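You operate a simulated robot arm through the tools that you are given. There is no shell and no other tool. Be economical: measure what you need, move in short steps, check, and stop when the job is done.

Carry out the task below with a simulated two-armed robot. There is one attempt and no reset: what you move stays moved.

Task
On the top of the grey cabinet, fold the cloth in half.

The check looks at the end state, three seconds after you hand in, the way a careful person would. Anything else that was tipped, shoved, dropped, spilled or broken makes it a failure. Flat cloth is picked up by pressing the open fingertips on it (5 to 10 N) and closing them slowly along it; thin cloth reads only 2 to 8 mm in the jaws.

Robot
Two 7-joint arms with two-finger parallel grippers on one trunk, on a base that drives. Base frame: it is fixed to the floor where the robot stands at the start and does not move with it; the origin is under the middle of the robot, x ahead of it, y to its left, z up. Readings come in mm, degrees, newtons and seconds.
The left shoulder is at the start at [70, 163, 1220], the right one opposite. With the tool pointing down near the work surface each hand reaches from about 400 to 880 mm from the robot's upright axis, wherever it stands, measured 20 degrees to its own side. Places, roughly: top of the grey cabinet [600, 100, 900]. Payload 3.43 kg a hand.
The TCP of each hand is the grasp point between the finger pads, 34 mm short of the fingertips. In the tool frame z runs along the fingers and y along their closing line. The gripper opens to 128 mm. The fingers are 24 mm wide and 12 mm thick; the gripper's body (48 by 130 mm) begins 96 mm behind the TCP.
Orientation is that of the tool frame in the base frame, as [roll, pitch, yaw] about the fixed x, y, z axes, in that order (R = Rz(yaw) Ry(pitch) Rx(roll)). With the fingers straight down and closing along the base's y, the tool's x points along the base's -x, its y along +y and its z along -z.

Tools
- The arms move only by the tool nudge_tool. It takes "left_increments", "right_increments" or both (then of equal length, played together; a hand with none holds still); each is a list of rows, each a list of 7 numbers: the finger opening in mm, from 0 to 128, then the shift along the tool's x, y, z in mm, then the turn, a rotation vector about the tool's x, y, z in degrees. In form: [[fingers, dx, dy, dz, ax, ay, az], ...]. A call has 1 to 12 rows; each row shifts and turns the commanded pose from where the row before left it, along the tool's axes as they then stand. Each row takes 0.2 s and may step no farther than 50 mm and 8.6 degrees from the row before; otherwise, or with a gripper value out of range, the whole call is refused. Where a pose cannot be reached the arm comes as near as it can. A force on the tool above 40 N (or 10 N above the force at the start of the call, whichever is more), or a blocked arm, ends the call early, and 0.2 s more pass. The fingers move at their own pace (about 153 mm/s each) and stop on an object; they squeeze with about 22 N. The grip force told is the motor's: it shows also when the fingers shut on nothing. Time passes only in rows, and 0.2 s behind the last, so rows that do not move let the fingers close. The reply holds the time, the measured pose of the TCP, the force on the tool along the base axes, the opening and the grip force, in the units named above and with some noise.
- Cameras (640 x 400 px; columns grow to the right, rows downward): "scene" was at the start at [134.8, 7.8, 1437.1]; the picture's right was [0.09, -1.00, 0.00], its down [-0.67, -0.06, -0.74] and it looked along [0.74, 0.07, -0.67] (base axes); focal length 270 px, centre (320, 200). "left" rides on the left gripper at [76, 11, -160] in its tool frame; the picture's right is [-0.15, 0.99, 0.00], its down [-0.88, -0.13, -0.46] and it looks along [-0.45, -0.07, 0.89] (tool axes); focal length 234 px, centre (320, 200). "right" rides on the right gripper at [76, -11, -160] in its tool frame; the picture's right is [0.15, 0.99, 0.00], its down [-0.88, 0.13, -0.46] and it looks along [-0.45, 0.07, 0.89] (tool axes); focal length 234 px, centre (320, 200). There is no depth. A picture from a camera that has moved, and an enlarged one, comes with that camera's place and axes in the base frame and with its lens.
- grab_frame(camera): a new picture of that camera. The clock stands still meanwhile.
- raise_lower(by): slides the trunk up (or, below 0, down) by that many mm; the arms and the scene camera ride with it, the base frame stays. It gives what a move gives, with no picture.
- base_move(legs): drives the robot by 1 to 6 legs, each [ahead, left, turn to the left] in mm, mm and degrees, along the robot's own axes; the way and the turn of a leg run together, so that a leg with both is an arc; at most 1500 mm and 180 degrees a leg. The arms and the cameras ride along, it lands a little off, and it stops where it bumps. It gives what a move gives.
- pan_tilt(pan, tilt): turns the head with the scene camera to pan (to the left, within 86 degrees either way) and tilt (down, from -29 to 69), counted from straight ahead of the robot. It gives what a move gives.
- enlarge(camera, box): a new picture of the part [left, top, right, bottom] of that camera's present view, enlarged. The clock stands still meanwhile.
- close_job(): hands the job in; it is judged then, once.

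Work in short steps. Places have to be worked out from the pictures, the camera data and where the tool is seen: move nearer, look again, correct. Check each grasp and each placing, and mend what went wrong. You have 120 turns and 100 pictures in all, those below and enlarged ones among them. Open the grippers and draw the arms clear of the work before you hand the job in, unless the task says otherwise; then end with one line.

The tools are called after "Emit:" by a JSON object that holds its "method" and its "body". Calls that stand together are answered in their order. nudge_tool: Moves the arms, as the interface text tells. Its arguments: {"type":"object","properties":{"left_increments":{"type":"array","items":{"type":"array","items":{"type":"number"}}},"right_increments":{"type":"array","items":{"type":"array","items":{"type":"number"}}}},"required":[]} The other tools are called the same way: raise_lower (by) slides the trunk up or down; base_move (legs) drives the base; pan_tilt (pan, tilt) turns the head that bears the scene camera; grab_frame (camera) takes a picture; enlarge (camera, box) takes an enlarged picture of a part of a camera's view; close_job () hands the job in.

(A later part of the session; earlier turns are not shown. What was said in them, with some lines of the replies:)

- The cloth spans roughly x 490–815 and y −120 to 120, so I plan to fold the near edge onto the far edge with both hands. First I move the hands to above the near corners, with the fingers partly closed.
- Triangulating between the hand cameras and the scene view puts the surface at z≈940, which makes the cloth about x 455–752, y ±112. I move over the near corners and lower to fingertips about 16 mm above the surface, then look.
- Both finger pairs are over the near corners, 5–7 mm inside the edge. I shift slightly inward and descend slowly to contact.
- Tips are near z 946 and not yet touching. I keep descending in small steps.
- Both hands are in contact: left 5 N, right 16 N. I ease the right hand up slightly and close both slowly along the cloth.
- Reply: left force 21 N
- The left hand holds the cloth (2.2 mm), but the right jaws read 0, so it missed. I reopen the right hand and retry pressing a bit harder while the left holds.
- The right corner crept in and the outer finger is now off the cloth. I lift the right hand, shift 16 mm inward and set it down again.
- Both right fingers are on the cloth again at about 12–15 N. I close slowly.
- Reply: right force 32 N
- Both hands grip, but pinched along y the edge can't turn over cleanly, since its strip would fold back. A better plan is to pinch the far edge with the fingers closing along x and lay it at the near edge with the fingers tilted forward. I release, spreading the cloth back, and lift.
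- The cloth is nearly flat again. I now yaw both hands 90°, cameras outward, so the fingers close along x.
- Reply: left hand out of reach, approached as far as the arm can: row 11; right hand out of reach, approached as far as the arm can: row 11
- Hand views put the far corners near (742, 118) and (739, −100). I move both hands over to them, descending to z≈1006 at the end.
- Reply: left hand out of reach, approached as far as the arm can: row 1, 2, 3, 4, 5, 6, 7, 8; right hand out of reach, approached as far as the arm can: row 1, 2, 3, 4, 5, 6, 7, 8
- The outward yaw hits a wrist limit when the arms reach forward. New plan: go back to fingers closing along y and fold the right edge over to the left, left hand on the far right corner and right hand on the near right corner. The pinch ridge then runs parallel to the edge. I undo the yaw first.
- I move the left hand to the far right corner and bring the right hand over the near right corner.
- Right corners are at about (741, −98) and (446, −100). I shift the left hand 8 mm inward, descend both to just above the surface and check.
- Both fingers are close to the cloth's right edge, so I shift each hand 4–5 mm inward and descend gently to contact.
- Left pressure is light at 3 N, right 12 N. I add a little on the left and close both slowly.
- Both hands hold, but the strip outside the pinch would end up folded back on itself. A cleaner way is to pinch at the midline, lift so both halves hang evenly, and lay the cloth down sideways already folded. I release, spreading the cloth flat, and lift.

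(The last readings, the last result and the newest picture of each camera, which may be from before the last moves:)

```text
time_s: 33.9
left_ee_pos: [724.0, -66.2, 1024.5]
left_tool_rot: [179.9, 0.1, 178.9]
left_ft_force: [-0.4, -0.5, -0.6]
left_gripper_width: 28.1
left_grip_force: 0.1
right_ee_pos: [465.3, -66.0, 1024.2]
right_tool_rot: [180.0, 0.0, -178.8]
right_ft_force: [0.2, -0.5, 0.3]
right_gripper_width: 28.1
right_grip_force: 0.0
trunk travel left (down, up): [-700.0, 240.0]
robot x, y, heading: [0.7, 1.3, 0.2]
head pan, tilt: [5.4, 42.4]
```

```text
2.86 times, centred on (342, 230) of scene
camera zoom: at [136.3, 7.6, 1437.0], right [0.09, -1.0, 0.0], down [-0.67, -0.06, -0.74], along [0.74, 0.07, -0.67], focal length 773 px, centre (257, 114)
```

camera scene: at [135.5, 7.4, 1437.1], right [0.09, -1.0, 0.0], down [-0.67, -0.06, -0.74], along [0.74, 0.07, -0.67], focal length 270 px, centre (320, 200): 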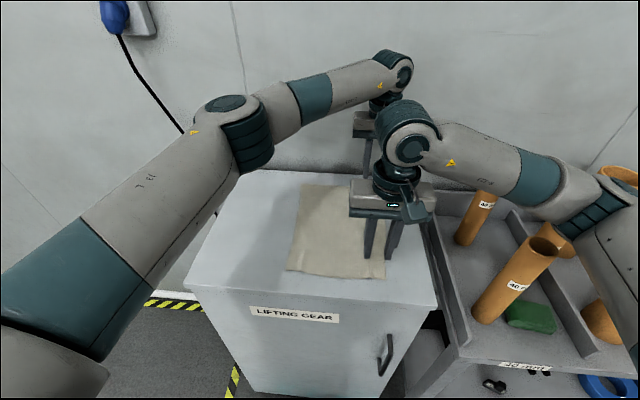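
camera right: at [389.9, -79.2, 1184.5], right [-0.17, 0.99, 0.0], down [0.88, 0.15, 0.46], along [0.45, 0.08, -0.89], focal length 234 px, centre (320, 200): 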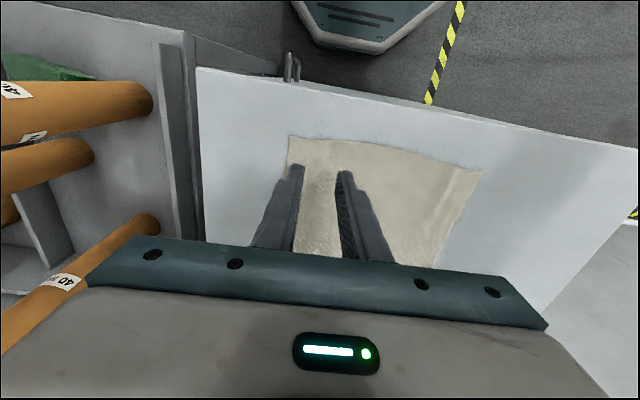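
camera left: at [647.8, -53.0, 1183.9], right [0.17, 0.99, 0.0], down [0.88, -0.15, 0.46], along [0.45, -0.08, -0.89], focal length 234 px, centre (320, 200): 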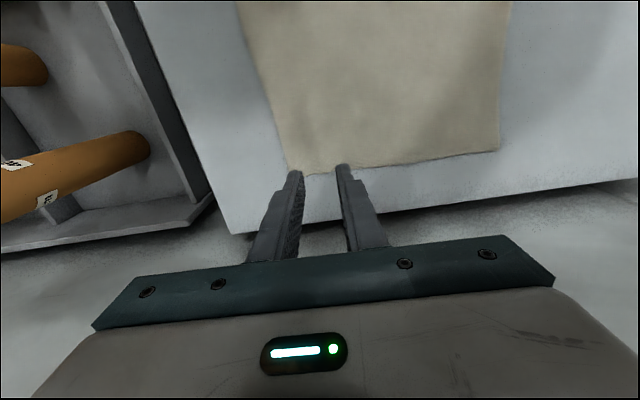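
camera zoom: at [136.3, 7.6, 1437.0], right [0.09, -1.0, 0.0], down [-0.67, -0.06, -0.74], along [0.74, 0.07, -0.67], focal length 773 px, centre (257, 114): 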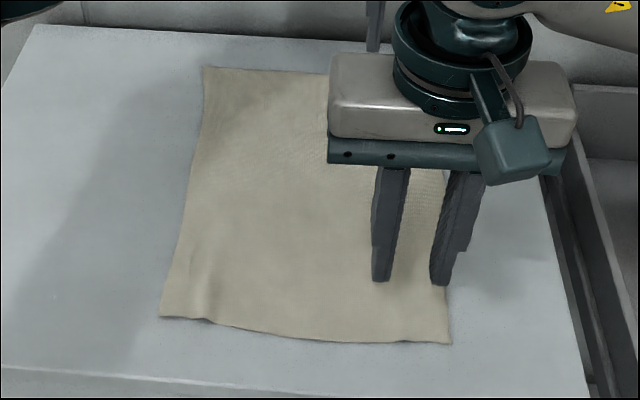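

The cloth is flat again: near edge y −103…112, far edge y −98…122. The midline is about y=5 near and y=12 far, so I move the hands there.

Emit:
{"method": "nudge_tool", "body": {"left_increments": [[28, 0, 40, 0, 0, 0, 0], [28, 0, 38, 8, 0, 0, 0], [28, 0, 0, 14, 0, 0, 0], [28, 0, 0, 14, 0, 0, 0], [28, 0, 0, 0, 0, 0, 0]], "right_increments": [[28, 0, 40, 0, 0, 0, 0], [28, 0, 30, 8, 0, 0, 0], [28, 0, 0, 14, 0, 0, 0], [28, 0, 0, 14, 0, 0, 0], [28, 0, 0, 0, 0, 0, 0]]}}

Emit:
{"method": "grab_frame", "body": {"camera": "left"}}

Emit:
{"method": "grab_frame", "body": {"camera": "right"}}

Emit:
{"method": "enlarge", "body": {"camera": "scene", "box": [230, 160, 454, 300]}}

```text
time_s: 35.1
left_ee_pos: [724.8, 12.5, 988.4]
left_tool_rot: [179.9, 0.0, 178.9]
left_ft_force: [-0.2, 0.2, 0.7]
left_gripper_width: 27.7
left_grip_force: 0.0
right_ee_pos: [463.7, 3.4, 988.3]
right_tool_rot: [180.0, 0.0, -178.8]
right_ft_force: [-0.3, 0.3, 0.1]
right_gripper_width: 28.0
right_grip_force: 0.0
trunk travel left (down, up): [-700.0, 240.0]
robot x, y, heading: [0.8, -1.7, -0.1]
head pan, tilt: [5.4, 42.4]
```

```text
67 pictures are left
camera left: at [648.8, 25.7, 1148.6], right [0.16, 0.99, 0.0], down [0.88, -0.15, 0.46], along [0.45, -0.07, -0.89], focal length 234 px, centre (320, 200)
```

left: 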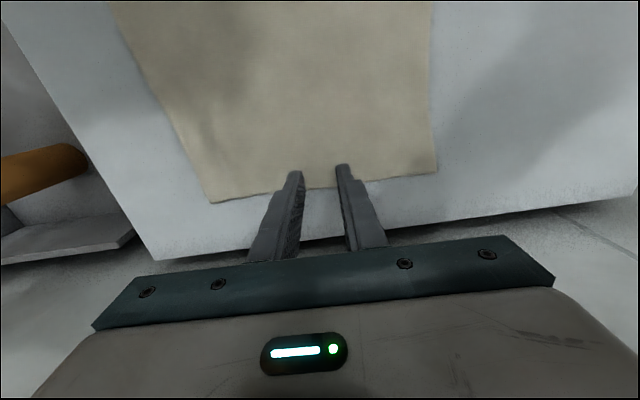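

```text
66 pictures are left
camera right: at [387.9, -9.0, 1148.5], right [-0.17, 0.99, 0.0], down [0.88, 0.15, 0.46], along [0.45, 0.08, -0.89], focal length 234 px, centre (320, 200)
```

right: 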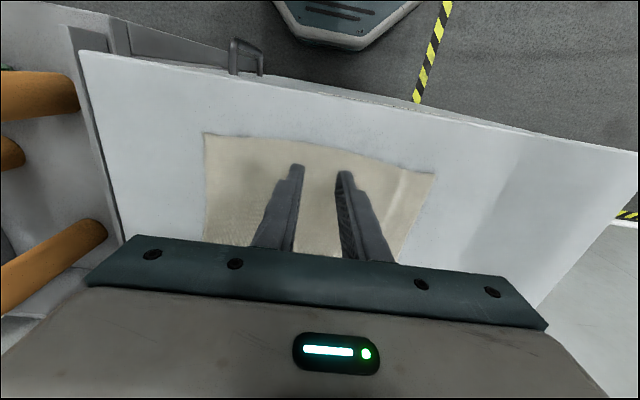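

```text
2.86 times, centred on (342, 230) of scene
camera zoom: at [135.6, 7.7, 1437.1], right [0.09, -1.0, 0.0], down [-0.67, -0.06, -0.74], along [0.74, 0.07, -0.67], focal length 773 px, centre (257, 114)
```

zoom: 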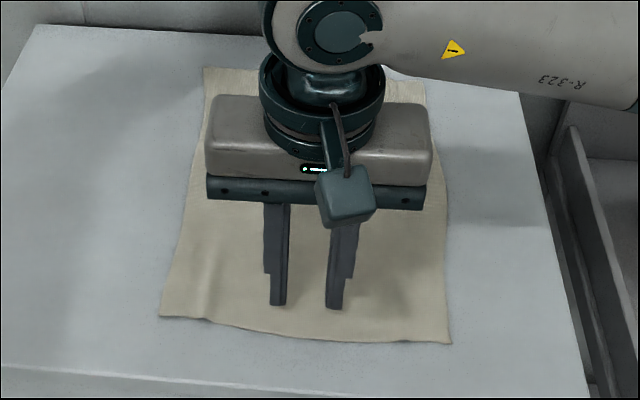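

Midline alignment is confirmed within about 2 mm. I descend to contact, nudging the right hand 2 mm left.

Emit:
{"method": "nudge_tool", "body": {"left_increments": [[28, 0, 0, 4, 0, 0, 0], [28, 0, 0, 4, 0, 0, 0], [28, 0, 0, 3, 0, 0, 0], [28, 0, 0, 2, 0, 0, 0], [28, 0, 0, 1.2, 0, 0, 0], [28, 0, 0, 0, 0, 0, 0]], "right_increments": [[28, 0, 2, 4, 0, 0, 0], [28, 0, 0, 4, 0, 0, 0], [28, 0, 0, 3, 0, 0, 0], [28, 0, 0, 1, 0, 0, 0], [28, 0, 0, 0.7, 0, 0, 0], [28, 0, 0, 0, 0, 0, 0]]}}

```text
time_s: 36.5
left_ee_pos: [724.5, 13.7, 975.6]
left_tool_rot: [-180.0, 0.2, 178.8]
left_ft_force: [2.6, -0.2, 10.1]
left_gripper_width: 28.0
left_grip_force: 0.1
right_ee_pos: [464.9, 5.4, 977.3]
right_tool_rot: [-179.9, -0.1, -178.8]
right_ft_force: [-0.3, -0.3, 0.1]
right_gripper_width: 28.1
right_grip_force: 0.0
trunk travel left (down, up): [-700.0, 240.0]
robot x, y, heading: [1.6, -1.6, 0.1]
head pan, tilt: [5.4, 42.4]
```

The left hand is in contact at 10 N and the right isn't touching yet. I lower the right about 2 mm more.

Emit:
{"method": "nudge_tool", "body": {"right_increments": [[28, 0, 0, 1, 0, 0, 0], [28, 0, 0, 0.7, 0, 0, 0], [28, 0, 0, 0.3, 0, 0, 0], [28, 0, 0, 0, 0, 0, 0]]}}

```text
time_s: 37.5
left_ee_pos: [724.2, 12.3, 975.1]
left_tool_rot: [-180.0, 0.3, 178.9]
left_ft_force: [2.7, 0.0, 14.3]
left_gripper_width: 28.1
left_grip_force: 0.0
right_ee_pos: [464.4, 5.3, 976.6]
right_tool_rot: [-180.0, 0.1, -179.0]
right_ft_force: [0.8, 0.6, 9.8]
right_gripper_width: 27.9
right_grip_force: 0.1
trunk travel left (down, up): [-700.0, 240.0]
robot x, y, heading: [3.0, 2.8, -0.0]
head pan, tilt: [5.4, 42.4]
```

Both hands are pressing at 10–14 N. I close slowly.

Emit:
{"method": "nudge_tool", "body": {"left_increments": [[25, 0, 0, 0, 0, 0, 0], [22, 0, 0, 0, 0, 0, 0], [19, 0, 0, 0, 0, 0, 0], [16, 0, 0, 0, 0, 0, 0], [13, 0, 0, 0, 0, 0, 0], [10, 0, 0, 0, 0, 0, 0], [7, 0, 0, 0, 0, 0, 0], [4, 0, 0, 0, 0, 0, 0], [1, 0, 0, 0, 0, 0, 0], [0, 0, 0, 0, 0, 0, 0], [0, 0, 0, 0, 0, 0, 0]], "right_increments": [[25, 0, 0, 0, 0, 0, 0], [22, 0, 0, 0, 0, 0, 0], [19, 0, 0, 0, 0, 0, 0], [16, 0, 0, 0, 0, 0, 0], [13, 0, 0, 0, 0, 0, 0], [10, 0, 0, 0, 0, 0, 0], [7, 0, 0, 0, 0, 0, 0], [4, 0, 0, 0, 0, 0, 0], [1, 0, 0, 0, 0, 0, 0], [0, 0, 0, 0, 0, 0, 0], [0, 0, 0, 0, 0, 0, 0]]}}

Emit:
{"method": "grab_frame", "body": {"camera": "left"}}

Emit:
{"method": "enlarge", "body": {"camera": "scene", "box": [230, 160, 454, 300]}}

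```text
time_s: 39.9
left_ee_pos: [723.2, 13.8, 975.2]
left_tool_rot: [-180.0, 0.2, 179.0]
left_ft_force: [-0.3, 0.2, 8.9]
left_gripper_width: 2.1
left_grip_force: 22.2
right_ee_pos: [462.1, 4.6, 974.9]
right_tool_rot: [-180.0, 0.1, -178.9]
right_ft_force: [0.1, 0.3, 15.4]
right_gripper_width: 2.2
right_grip_force: 21.7
trunk travel left (down, up): [-700.0, 240.0]
robot x, y, heading: [0.1, -2.5, -0.2]
head pan, tilt: [5.4, 42.4]
```

```text
64 pictures are left
camera left: at [647.1, 25.1, 1135.3], right [0.17, 0.99, 0.0], down [0.88, -0.15, 0.46], along [0.45, -0.08, -0.89], focal length 234 px, centre (320, 200)
```

left: 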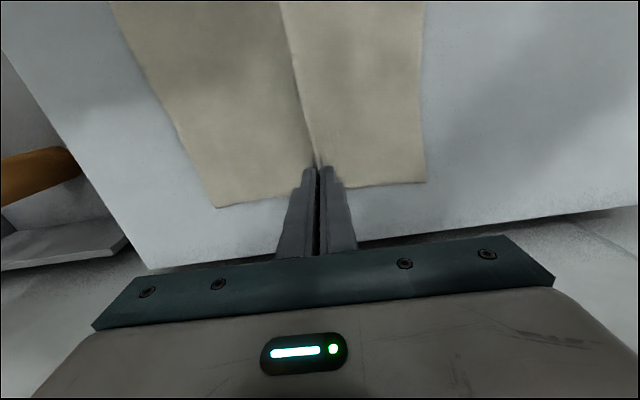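

```text
2.86 times, centred on (342, 230) of scene
camera zoom: at [133.2, 7.8, 1437.4], right [0.09, -1.0, 0.0], down [-0.67, -0.06, -0.74], along [0.74, 0.07, -0.67], focal length 773 px, centre (257, 114)
```

zoom: 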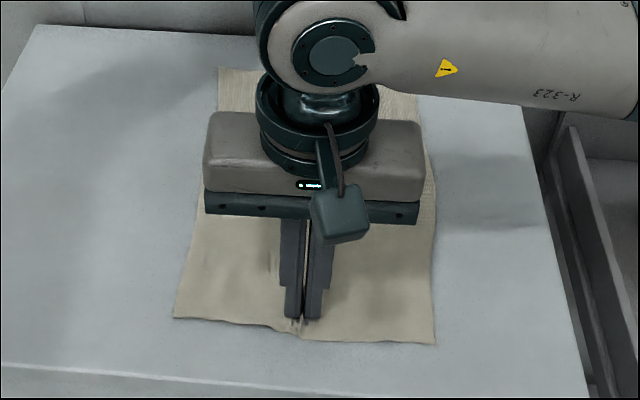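

A clean ridge runs along the midline between both hands. I lift slowly so both halves hang down.

Emit:
{"method": "nudge_tool", "body": {"left_increments": [[0, 0, 0, -8, 0, 0, 0], [0, 0, 0, -10, 0, 0, 0], [0, 0, 0, -12, 0, 0, 0], [0, 0, 0, -12, 0, 0, 0], [0, 0, 0, -12, 0, 0, 0], [0, 0, 0, -12, 0, 0, 0], [0, 0, 0, -12, 0, 0, 0], [0, 0, 0, -12, 0, 0, 0], [0, 0, 0, -12, 0, 0, 0], [0, 0, 0, -10, 0, 0, 0], [0, 0, 0, -8, 0, 0, 0], [0, 0, 0, 0, 0, 0, 0]], "right_increments": [[0, 0, 0, -8, 0, 0, 0], [0, 0, 0, -10, 0, 0, 0], [0, 0, 0, -12, 0, 0, 0], [0, 0, 0, -12, 0, 0, 0], [0, 0, 0, -12, 0, 0, 0], [0, 0, 0, -12, 0, 0, 0], [0, 0, 0, -12, 0, 0, 0], [0, 0, 0, -12, 0, 0, 0], [0, 0, 0, -12, 0, 0, 0], [0, 0, 0, -10, 0, 0, 0], [0, 0, 0, -8, 0, 0, 0], [0, 0, 0, 0, 0, 0, 0]]}}

Emit:
{"method": "grab_frame", "body": {"camera": "left"}}

Emit:
{"method": "grab_frame", "body": {"camera": "right"}}

Emit:
{"method": "enlarge", "body": {"camera": "scene", "box": [230, 160, 454, 300]}}

```text
time_s: 42.5
left_ee_pos: [724.8, 13.2, 1094.1]
left_tool_rot: [180.0, 0.1, 178.9]
left_ft_force: [-0.5, 0.1, 0.4]
left_gripper_width: 2.3
left_grip_force: 22.3
right_ee_pos: [464.3, 5.5, 1093.1]
right_tool_rot: [-180.0, 0.1, -178.8]
right_ft_force: [0.2, -0.6, 0.5]
right_gripper_width: 2.1
right_grip_force: 22.0
trunk travel left (down, up): [-700.0, 240.0]
robot x, y, heading: [-1.0, 3.8, -0.0]
head pan, tilt: [5.4, 42.4]
```

```text
62 pictures are left
camera left: at [649.6, 25.2, 1254.2], right [0.17, 0.99, 0.0], down [0.88, -0.15, 0.46], along [0.45, -0.08, -0.89], focal length 234 px, centre (320, 200)
```

left: 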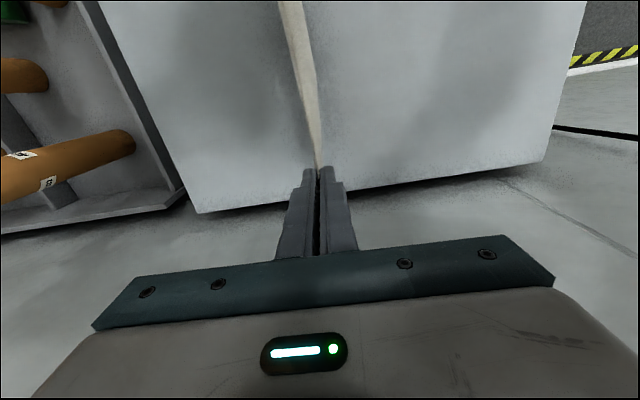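

```text
61 pictures are left
camera right: at [388.2, -6.9, 1254.4], right [-0.17, 0.99, 0.0], down [0.88, 0.15, 0.46], along [0.45, 0.08, -0.89], focal length 234 px, centre (320, 200)
```

right: 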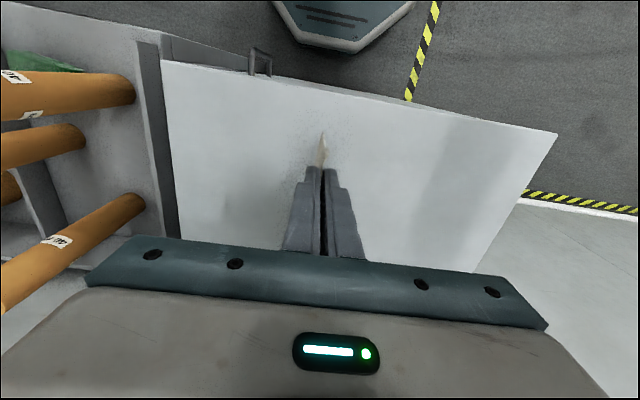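

```text
2.86 times, centred on (342, 230) of scene
camera zoom: at [136.2, 7.7, 1437.0], right [0.09, -1.0, 0.0], down [-0.67, -0.06, -0.74], along [0.74, 0.07, -0.67], focal length 773 px, centre (257, 114)
```

zoom: 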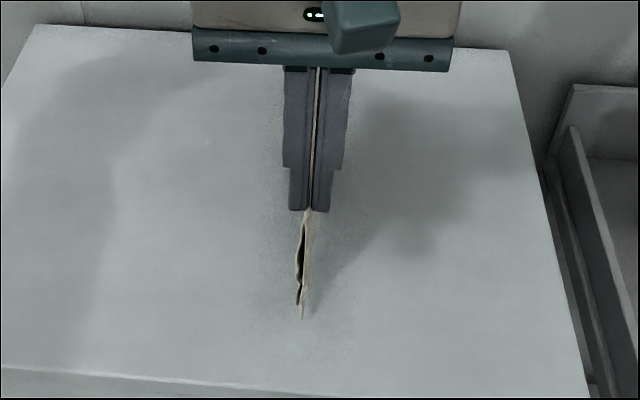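

The cloth hangs neatly folded with the edges together just above the surface. I now lean both hands 32° toward +y in the air, to lay it down moving +y.

Emit:
{"method": "nudge_tool", "body": {"left_increments": [[0, 0, 0, 0, 4, 0, 0], [0, 0, 0, 0, 7, 0, 0], [0, 0, 0, 0, 7, 0, 0], [0, 0, 0, 0, 7, 0, 0], [0, 0, 0, 0, 7, 0, 0], [0, 0, 0, 0, 0, 0, 0]], "right_increments": [[0, 0, 0, 0, 4, 0, 0], [0, 0, 0, 0, 7, 0, 0], [0, 0, 0, 0, 7, 0, 0], [0, 0, 0, 0, 7, 0, 0], [0, 0, 0, 0, 7, 0, 0], [0, 0, 0, 0, 0, 0, 0]]}}

Emit:
{"method": "grab_frame", "body": {"camera": "scene"}}

Emit:
{"method": "enlarge", "body": {"camera": "scene", "box": [230, 160, 454, 300]}}

```text
time_s: 43.9
left_ee_pos: [725.1, 10.0, 1093.8]
left_tool_rot: [-148.0, 0.1, 178.9]
left_ft_force: [-0.9, -0.7, 0.0]
left_gripper_width: 2.1
left_grip_force: 21.5
right_ee_pos: [463.9, 4.3, 1095.3]
right_tool_rot: [-148.1, -0.1, -178.8]
right_ft_force: [0.2, -0.6, -0.1]
right_gripper_width: 2.1
right_grip_force: 21.6
trunk travel left (down, up): [-700.0, 240.0]
robot x, y, heading: [-0.5, -0.7, 0.2]
head pan, tilt: [5.4, 42.4]
```

```text
59 pictures are left
camera scene: at [136.0, 6.0, 1437.1], right [0.09, -1.0, 0.0], down [-0.67, -0.06, -0.74], along [0.74, 0.07, -0.67], focal length 270 px, centre (320, 200)
```

scene: 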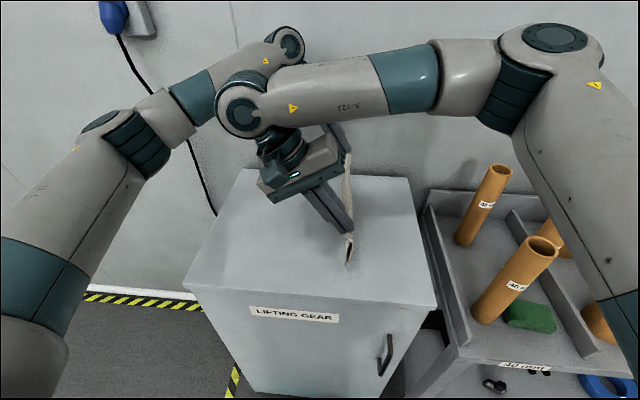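

```text
2.86 times, centred on (342, 230) of scene
camera zoom: at [136.0, 6.0, 1437.1], right [0.09, -1.0, 0.0], down [-0.67, -0.06, -0.74], along [0.74, 0.07, -0.67], focal length 773 px, centre (257, 114)
```

zoom: 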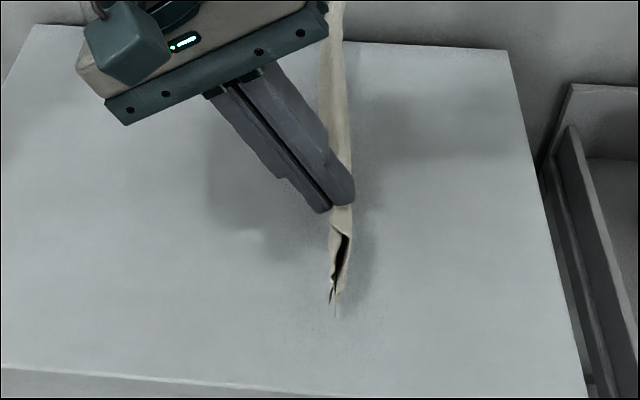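

The lean worked without disturbing the cloth. I start laying it down, moving +y while lowering, and stop partway to check.

Emit:
{"method": "nudge_tool", "body": {"left_increments": [[0, 0, 7.1, 3.8, 0, 0, 0], [0, 0, 7.1, 3.8, 0, 0, 0], [0, 0, 15.5, 2.1, 0, 0, 0], [0, 0, 10, -0.3, 0, 0, 0], [0, 0, 9.7, -0.2, 0, 0, 0], [0, 0, 10.8, 0.3, 0, 0, 0], [0, 0, 10.8, 0.3, 0, 0, 0], [0, 0, 11.4, 1.1, 0, 0, 0], [0, 0, 11.3, 1.2, 0, 0, 0], [0, 0, 0, 0, 0, 0, 0]], "right_increments": [[0, 0, 7.1, 3.8, 0, 0, 0], [0, 0, 7.1, 3.8, 0, 0, 0], [0, 0, 15.5, 2.1, 0, 0, 0], [0, 0, 10, -0.3, 0, 0, 0], [0, 0, 9.7, -0.2, 0, 0, 0], [0, 0, 10.8, 0.3, 0, 0, 0], [0, 0, 10.8, 0.3, 0, 0, 0], [0, 0, 11.4, 1.1, 0, 0, 0], [0, 0, 11.3, 1.2, 0, 0, 0], [0, 0, 0, 0, 0, 0, 0]]}}

Emit:
{"method": "grab_frame", "body": {"camera": "scene"}}

Emit:
{"method": "enlarge", "body": {"camera": "scene", "box": [230, 160, 454, 300]}}

```text
time_s: 46.1
left_ee_pos: [726.6, 85.5, 1032.6]
left_tool_rot: [-148.0, 0.0, 178.9]
left_ft_force: [-1.2, 0.2, 0.5]
left_gripper_width: 2.2
left_grip_force: 21.9
right_ee_pos: [462.3, 78.2, 1033.0]
right_tool_rot: [-148.0, 0.0, -178.9]
right_ft_force: [1.2, 0.7, -0.1]
right_gripper_width: 2.2
right_grip_force: 21.8
trunk travel left (down, up): [-700.0, 240.0]
robot x, y, heading: [1.3, 0.5, -0.3]
head pan, tilt: [5.4, 42.4]
```

```text
57 pictures are left
camera scene: at [135.9, 7.2, 1437.1], right [0.09, -1.0, 0.0], down [-0.67, -0.06, -0.74], along [0.74, 0.07, -0.67], focal length 270 px, centre (320, 200)
```

scene: 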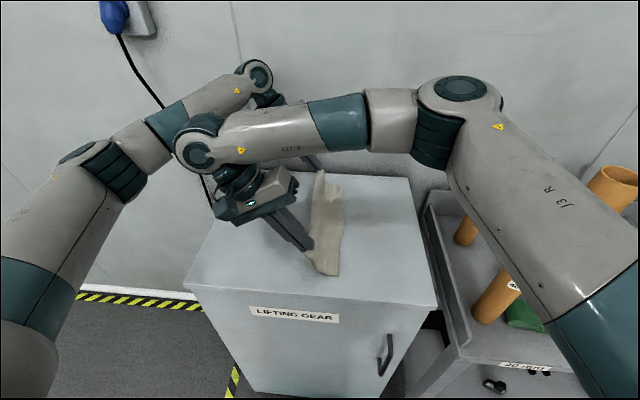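

```text
2.86 times, centred on (342, 230) of scene
camera zoom: at [135.9, 7.2, 1437.1], right [0.09, -1.0, 0.0], down [-0.67, -0.06, -0.74], along [0.74, 0.07, -0.67], focal length 773 px, centre (257, 114)
```

zoom: 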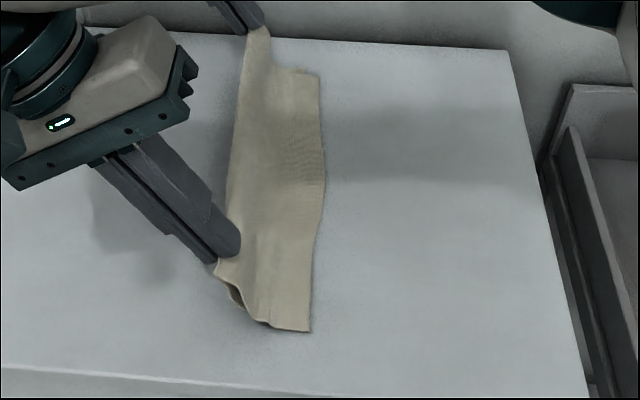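

It is laying out well, with the free edges together near y≈0. I continue in smaller steps, watching the clearance between the right wrist and left elbow.

Emit:
{"method": "nudge_tool", "body": {"left_increments": [[0, 0, 10.7, 3.9, 0, 0, 0], [0, 0, 10.7, 3.9, 0, 0, 0], [0, 0, 8.5, 4.1, 0, 0, 0], [0, 0, 8.5, 4.2, 0, 0, 0], [0, 0, 0, 0, 0, 0, 0]], "right_increments": [[0, 0, 10.7, 3.9, 0, 0, 0], [0, 0, 10.7, 3.9, 0, 0, 0], [0, 0, 8.5, 4.1, 0, 0, 0], [0, 0, 8.5, 4.2, 0, 0, 0], [0, 0, 0, 0, 0, 0, 0]]}}

Emit:
{"method": "grab_frame", "body": {"camera": "scene"}}

Emit:
{"method": "enlarge", "body": {"camera": "scene", "box": [230, 160, 454, 300]}}

```text
time_s: 47.3
left_ee_pos: [725.3, 109.0, 1000.3]
left_tool_rot: [-148.0, 0.2, 178.9]
left_ft_force: [-1.3, 0.4, -1.0]
left_gripper_width: 1.9
left_grip_force: 21.7
right_ee_pos: [463.0, 102.1, 1000.8]
right_tool_rot: [-147.9, 0.0, -178.7]
right_ft_force: [1.3, -0.4, 0.5]
right_gripper_width: 2.3
right_grip_force: 22.2
trunk travel left (down, up): [-700.0, 240.0]
robot x, y, heading: [3.3, -3.8, 0.1]
head pan, tilt: [5.4, 42.4]
```

```text
55 pictures are left
camera scene: at [135.8, 7.4, 1437.1], right [0.09, -1.0, 0.0], down [-0.67, -0.06, -0.74], along [0.74, 0.07, -0.67], focal length 270 px, centre (320, 200)
```

scene: 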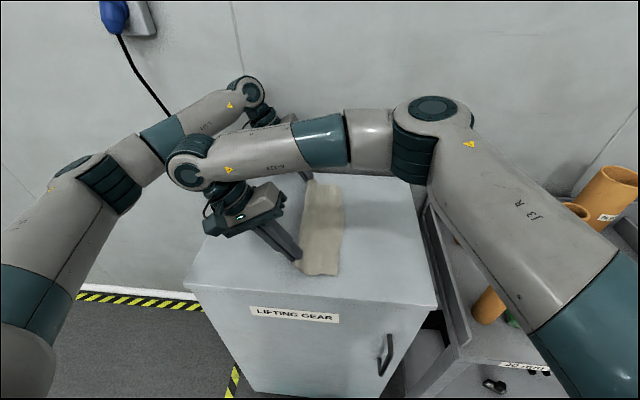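

```text
2.86 times, centred on (342, 230) of scene
camera zoom: at [135.8, 7.4, 1437.1], right [0.09, -1.0, 0.0], down [-0.67, -0.06, -0.74], along [0.74, 0.07, -0.67], focal length 773 px, centre (257, 114)
```

zoom: 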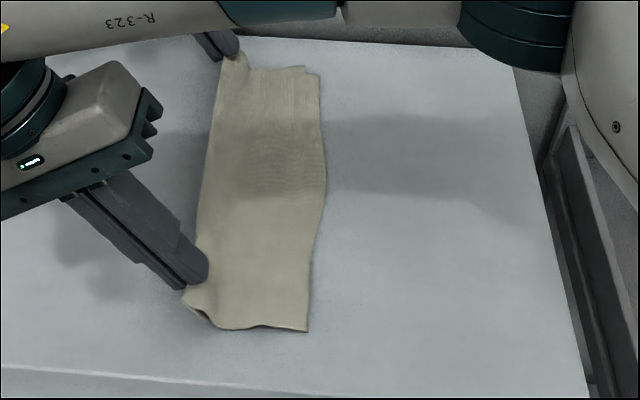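

It is nearly flat, with tips about 30 mm above the surface. I lower the last 20 mm with a slight +y drift.

Emit:
{"method": "nudge_tool", "body": {"left_increments": [[0, 0, 4.2, 3.5, 0, 0, 0], [0, 0, 4.2, 3.5, 0, 0, 0], [0, 0, 4.1, 3.5, 0, 0, 0], [0, 0, 3.2, 2.8, 0, 0, 0], [0, 0, 0, 0, 0, 0, 0]], "right_increments": [[0, 0, 4.2, 3.5, 0, 0, 0], [0, 0, 4.2, 3.5, 0, 0, 0], [0, 0, 4.1, 3.5, 0, 0, 0], [0, 0, 3.2, 2.8, 0, 0, 0], [0, 0, 0, 0, 0, 0, 0]]}}

Emit:
{"method": "enlarge", "body": {"camera": "scene", "box": [230, 160, 454, 300]}}

```text
time_s: 48.5
left_ee_pos: [727.3, 115.8, 979.6]
left_tool_rot: [-148.0, 0.1, 178.9]
left_ft_force: [-1.8, 0.5, -0.7]
left_gripper_width: 2.0
left_grip_force: 21.9
right_ee_pos: [461.3, 108.4, 979.9]
right_tool_rot: [-147.9, 0.0, -178.8]
right_ft_force: [1.6, 0.3, 0.4]
right_gripper_width: 2.5
right_grip_force: 21.7
trunk travel left (down, up): [-700.0, 240.0]
robot x, y, heading: [1.5, 0.2, -0.1]
head pan, tilt: [5.4, 42.4]
```

```text
2.86 times, centred on (342, 230) of scene
camera zoom: at [135.9, 7.8, 1437.1], right [0.09, -1.0, 0.0], down [-0.67, -0.06, -0.74], along [0.74, 0.07, -0.67], focal length 773 px, centre (257, 114)
```

zoom: 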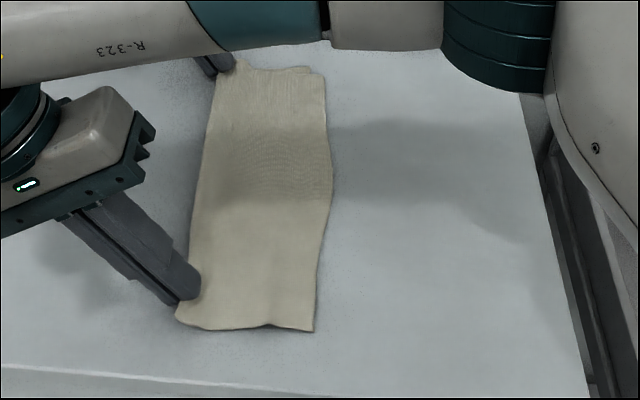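

The cloth lies folded. I open slowly with a slight rise, then withdraw along the fingers.

Emit:
{"method": "nudge_tool", "body": {"left_increments": [[5, 0, -0.5, -0.8, 0, 0, 0], [9, 0, -0.5, -0.8, 0, 0, 0], [13, 0, -0.5, -0.8, 0, 0, 0], [15, 0, 0, 0, 0, 0, 0], [15, 0, 0, -5, 0, 0, 0], [15, 0, 0, -8, 0, 0, 0], [15, 0, 0, -12, 0, 0, 0], [15, 0, 0, -20, 0, 0, 0], [15, 0, 0, 0, 0, 0, 0]], "right_increments": [[5, 0, -0.5, -0.8, 0, 0, 0], [9, 0, -0.5, -0.8, 0, 0, 0], [13, 0, -0.5, -0.8, 0, 0, 0], [15, 0, 0, 0, 0, 0, 0], [15, 0, 0, -5, 0, 0, 0], [15, 0, 0, -8, 0, 0, 0], [15, 0, 0, -12, 0, 0, 0], [15, 0, 0, -20, 0, 0, 0], [15, 0, 0, 0, 0, 0, 0]]}}

Emit:
{"method": "grab_frame", "body": {"camera": "scene"}}

Emit:
{"method": "enlarge", "body": {"camera": "scene", "box": [230, 160, 454, 300]}}

```text
time_s: 50.5
left_ee_pos: [727.3, 140.4, 1020.8]
left_tool_rot: [-148.0, 0.1, 178.9]
left_ft_force: [0.0, -0.1, -0.2]
left_gripper_width: 15.0
left_grip_force: 0.1
right_ee_pos: [461.8, 131.9, 1021.2]
right_tool_rot: [-148.0, 0.0, -178.7]
right_ft_force: [0.4, 0.5, -0.2]
right_gripper_width: 15.0
right_grip_force: 0.0
trunk travel left (down, up): [-700.0, 240.0]
robot x, y, heading: [-2.2, -2.0, 0.1]
head pan, tilt: [5.4, 42.4]
```

```text
52 pictures are left
camera scene: at [136.6, 7.4, 1437.0], right [0.09, -1.0, 0.0], down [-0.67, -0.06, -0.74], along [0.74, 0.07, -0.67], focal length 270 px, centre (320, 200)
```

scene: 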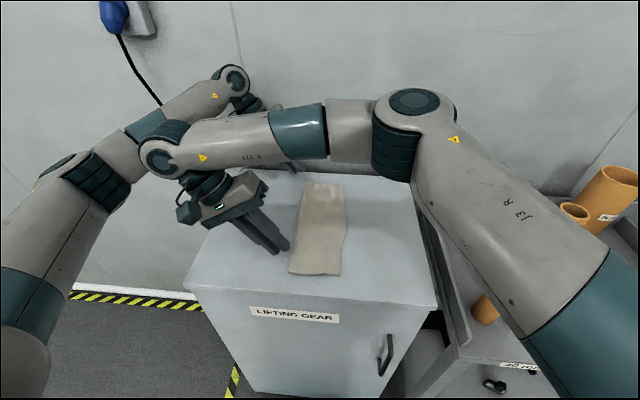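

```text
2.86 times, centred on (342, 230) of scene
camera zoom: at [136.6, 7.4, 1437.0], right [0.09, -1.0, 0.0], down [-0.67, -0.06, -0.74], along [0.74, 0.07, -0.67], focal length 773 px, centre (257, 114)
```

zoom: 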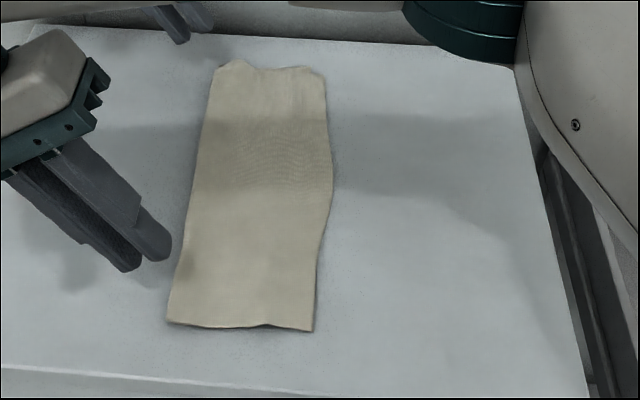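

The fold came out neat. I raise and un-lean the arms, draw them apart, then inspect the edges.

Emit:
{"method": "nudge_tool", "body": {"left_increments": [[15, 0, -8, -17, 0, 0, 0], [15, 0, -8, -17, 0, 0, 0], [15, 0, -8, -17, 0, 0, 0], [15, 0, -8, -17, 0, 0, 0], [15, 0, 0, 0, -8, 0, 0], [15, 0, 0, 0, -8, 0, 0], [15, 0, 0, 0, -8, 0, 0], [15, 20, 20, 0, -8, 0, 0], [15, 40, 20, 0, 0, 0, 0], [15, 40, 25, 0, 0, 0, 0], [15, 40, 25, 0, 0, 0, 0], [15, 40, 25, 0, 0, 0, 0]], "right_increments": [[15, 0, -8, -17, 0, 0, 0], [15, 0, -8, -17, 0, 0, 0], [15, 0, -16, -12, 0, 0, 0], [15, 0, -16, -12, 0, 0, 0], [15, 0, -20, 0, -8, 0, 0], [15, 0, -30, 0, -8, 0, 0], [15, 0, -35, 0, -8, 0, 0], [15, 0, -40, 0, -8, 0, 0], [15, 0, -40, 0, 0, 0, 0], [15, 0, -40, 0, 0, 0, 0], [15, 10, -20, 0, 0, 0, 0], [15, 10, 0, 0, 0, 0, 0]]}}

Emit:
{"method": "grab_frame", "body": {"camera": "scene"}}

Emit:
{"method": "enlarge", "body": {"camera": "scene", "box": [250, 170, 394, 290]}}

Emit:
{"method": "grab_frame", "body": {"camera": "right"}}

Emit:
{"method": "grab_frame", "body": {"camera": "left"}}

```text
time_s: 53.1
left_ee_pos: [547.4, 269.1, 1093.9]
left_tool_rot: [-179.9, 0.1, 178.9]
left_ft_force: [-0.8, 0.7, 0.8]
left_gripper_width: 15.2
left_grip_force: 0.0
right_ee_pos: [444.8, -94.2, 1135.6]
right_tool_rot: [-179.8, 0.0, -178.8]
right_ft_force: [0.0, -0.2, 0.0]
right_gripper_width: 14.8
right_grip_force: 0.0
trunk travel left (down, up): [-700.0, 240.0]
robot x, y, heading: [2.7, -0.7, 0.1]
head pan, tilt: [5.4, 42.4]
```

```text
50 pictures are left
camera scene: at [134.0, 10.8, 1437.3], right [0.09, -1.0, 0.0], down [-0.67, -0.07, -0.74], along [0.74, 0.07, -0.67], focal length 270 px, centre (320, 200)
```

scene: 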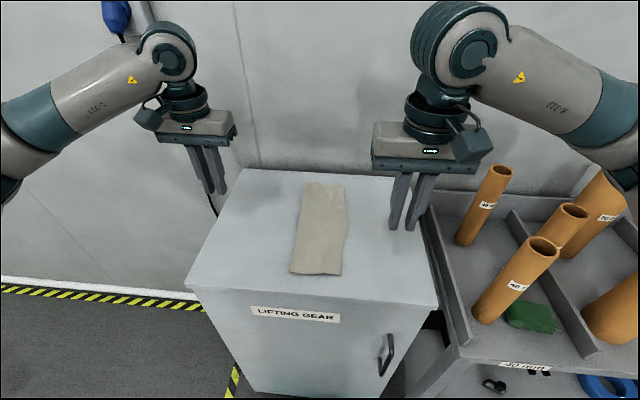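

```text
3.33 times, centred on (322, 230) of scene
camera zoom: at [134.0, 10.8, 1437.3], right [0.09, -1.0, 0.0], down [-0.67, -0.07, -0.74], along [0.74, 0.07, -0.67], focal length 902 px, centre (313, 100)
```

zoom: 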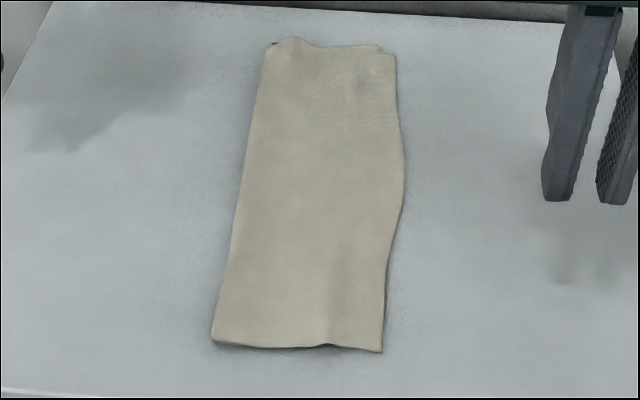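

```text
48 pictures are left
camera right: at [368.4, -106.0, 1295.0], right [-0.17, 0.99, 0.0], down [0.88, 0.15, 0.46], along [0.45, 0.07, -0.89], focal length 234 px, centre (320, 200)
```

right: 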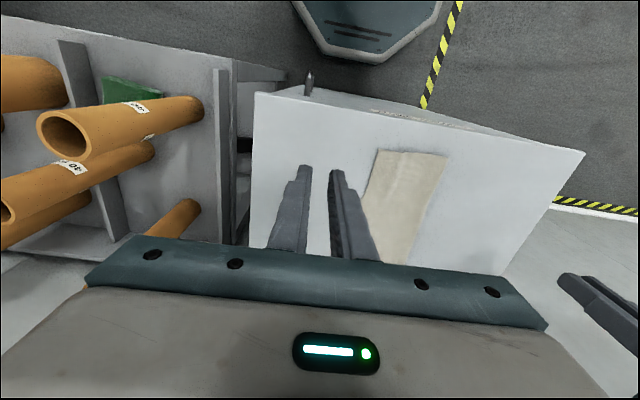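

```text
47 pictures are left
camera left: at [471.3, 282.3, 1253.3], right [0.17, 0.99, 0.0], down [0.88, -0.15, 0.46], along [0.45, -0.08, -0.89], focal length 234 px, centre (320, 200)
```

left: 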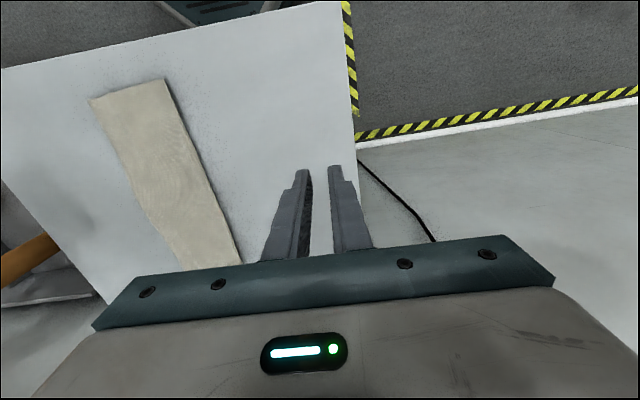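

The cloth is folded neatly in half with edges and corners matching, and nothing else was touched. I open the grippers, draw the arms clear, and hand in.

Emit:
{"method": "nudge_tool", "body": {"left_increments": [[60, 0, 15, -15, 0, 0, 0], [100, 0, 15, -15, 0, 0, 0], [128, 10, 10, -10, 0, 0, 0], [128, 0, 0, 0, 0, 0, 0]], "right_increments": [[60, 10, -15, -5, 0, 0, 0], [100, 10, -15, -5, 0, 0, 0], [128, 10, -10, 0, 0, 0, 0], [128, 0, 0, 0, 0, 0, 0]]}}

Emit:
{"method": "grab_frame", "body": {"camera": "scene"}}

```text
time_s: 54.1
left_ee_pos: [541.4, 306.8, 1133.1]
left_tool_rot: [-180.0, 0.0, 178.9]
left_ft_force: [1.1, 0.3, -0.1]
left_gripper_width: 128.2
left_grip_force: 0.0
right_ee_pos: [416.9, -137.1, 1144.2]
right_tool_rot: [-179.8, 0.0, -178.9]
right_ft_force: [-0.1, 0.4, -0.2]
right_gripper_width: 127.8
right_grip_force: 0.0
trunk travel left (down, up): [-700.0, 240.0]
robot x, y, heading: [-1.4, 1.5, 0.1]
head pan, tilt: [5.4, 42.4]
```

```text
46 pictures are left
camera scene: at [136.2, 8.1, 1437.0], right [0.09, -1.0, 0.0], down [-0.67, -0.06, -0.74], along [0.74, 0.07, -0.67], focal length 270 px, centre (320, 200)
```

scene: 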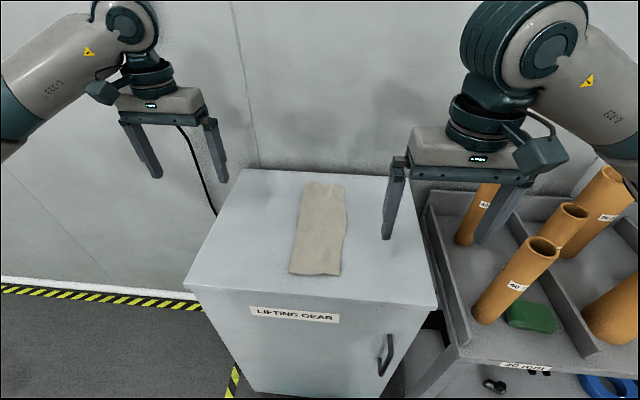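

The grippers are open, the arms are clear, and the cloth is folded in half on the cabinet, so I hand in.

Emit:
{"method": "close_job", "body": {}}

```text
The job is handed in.
```

The cloth lies folded in half on top of the grey cabinet, corners matching and the free edges bulging about 10 mm midway; nothing else appears moved, both grippers are open and the arms are clear.
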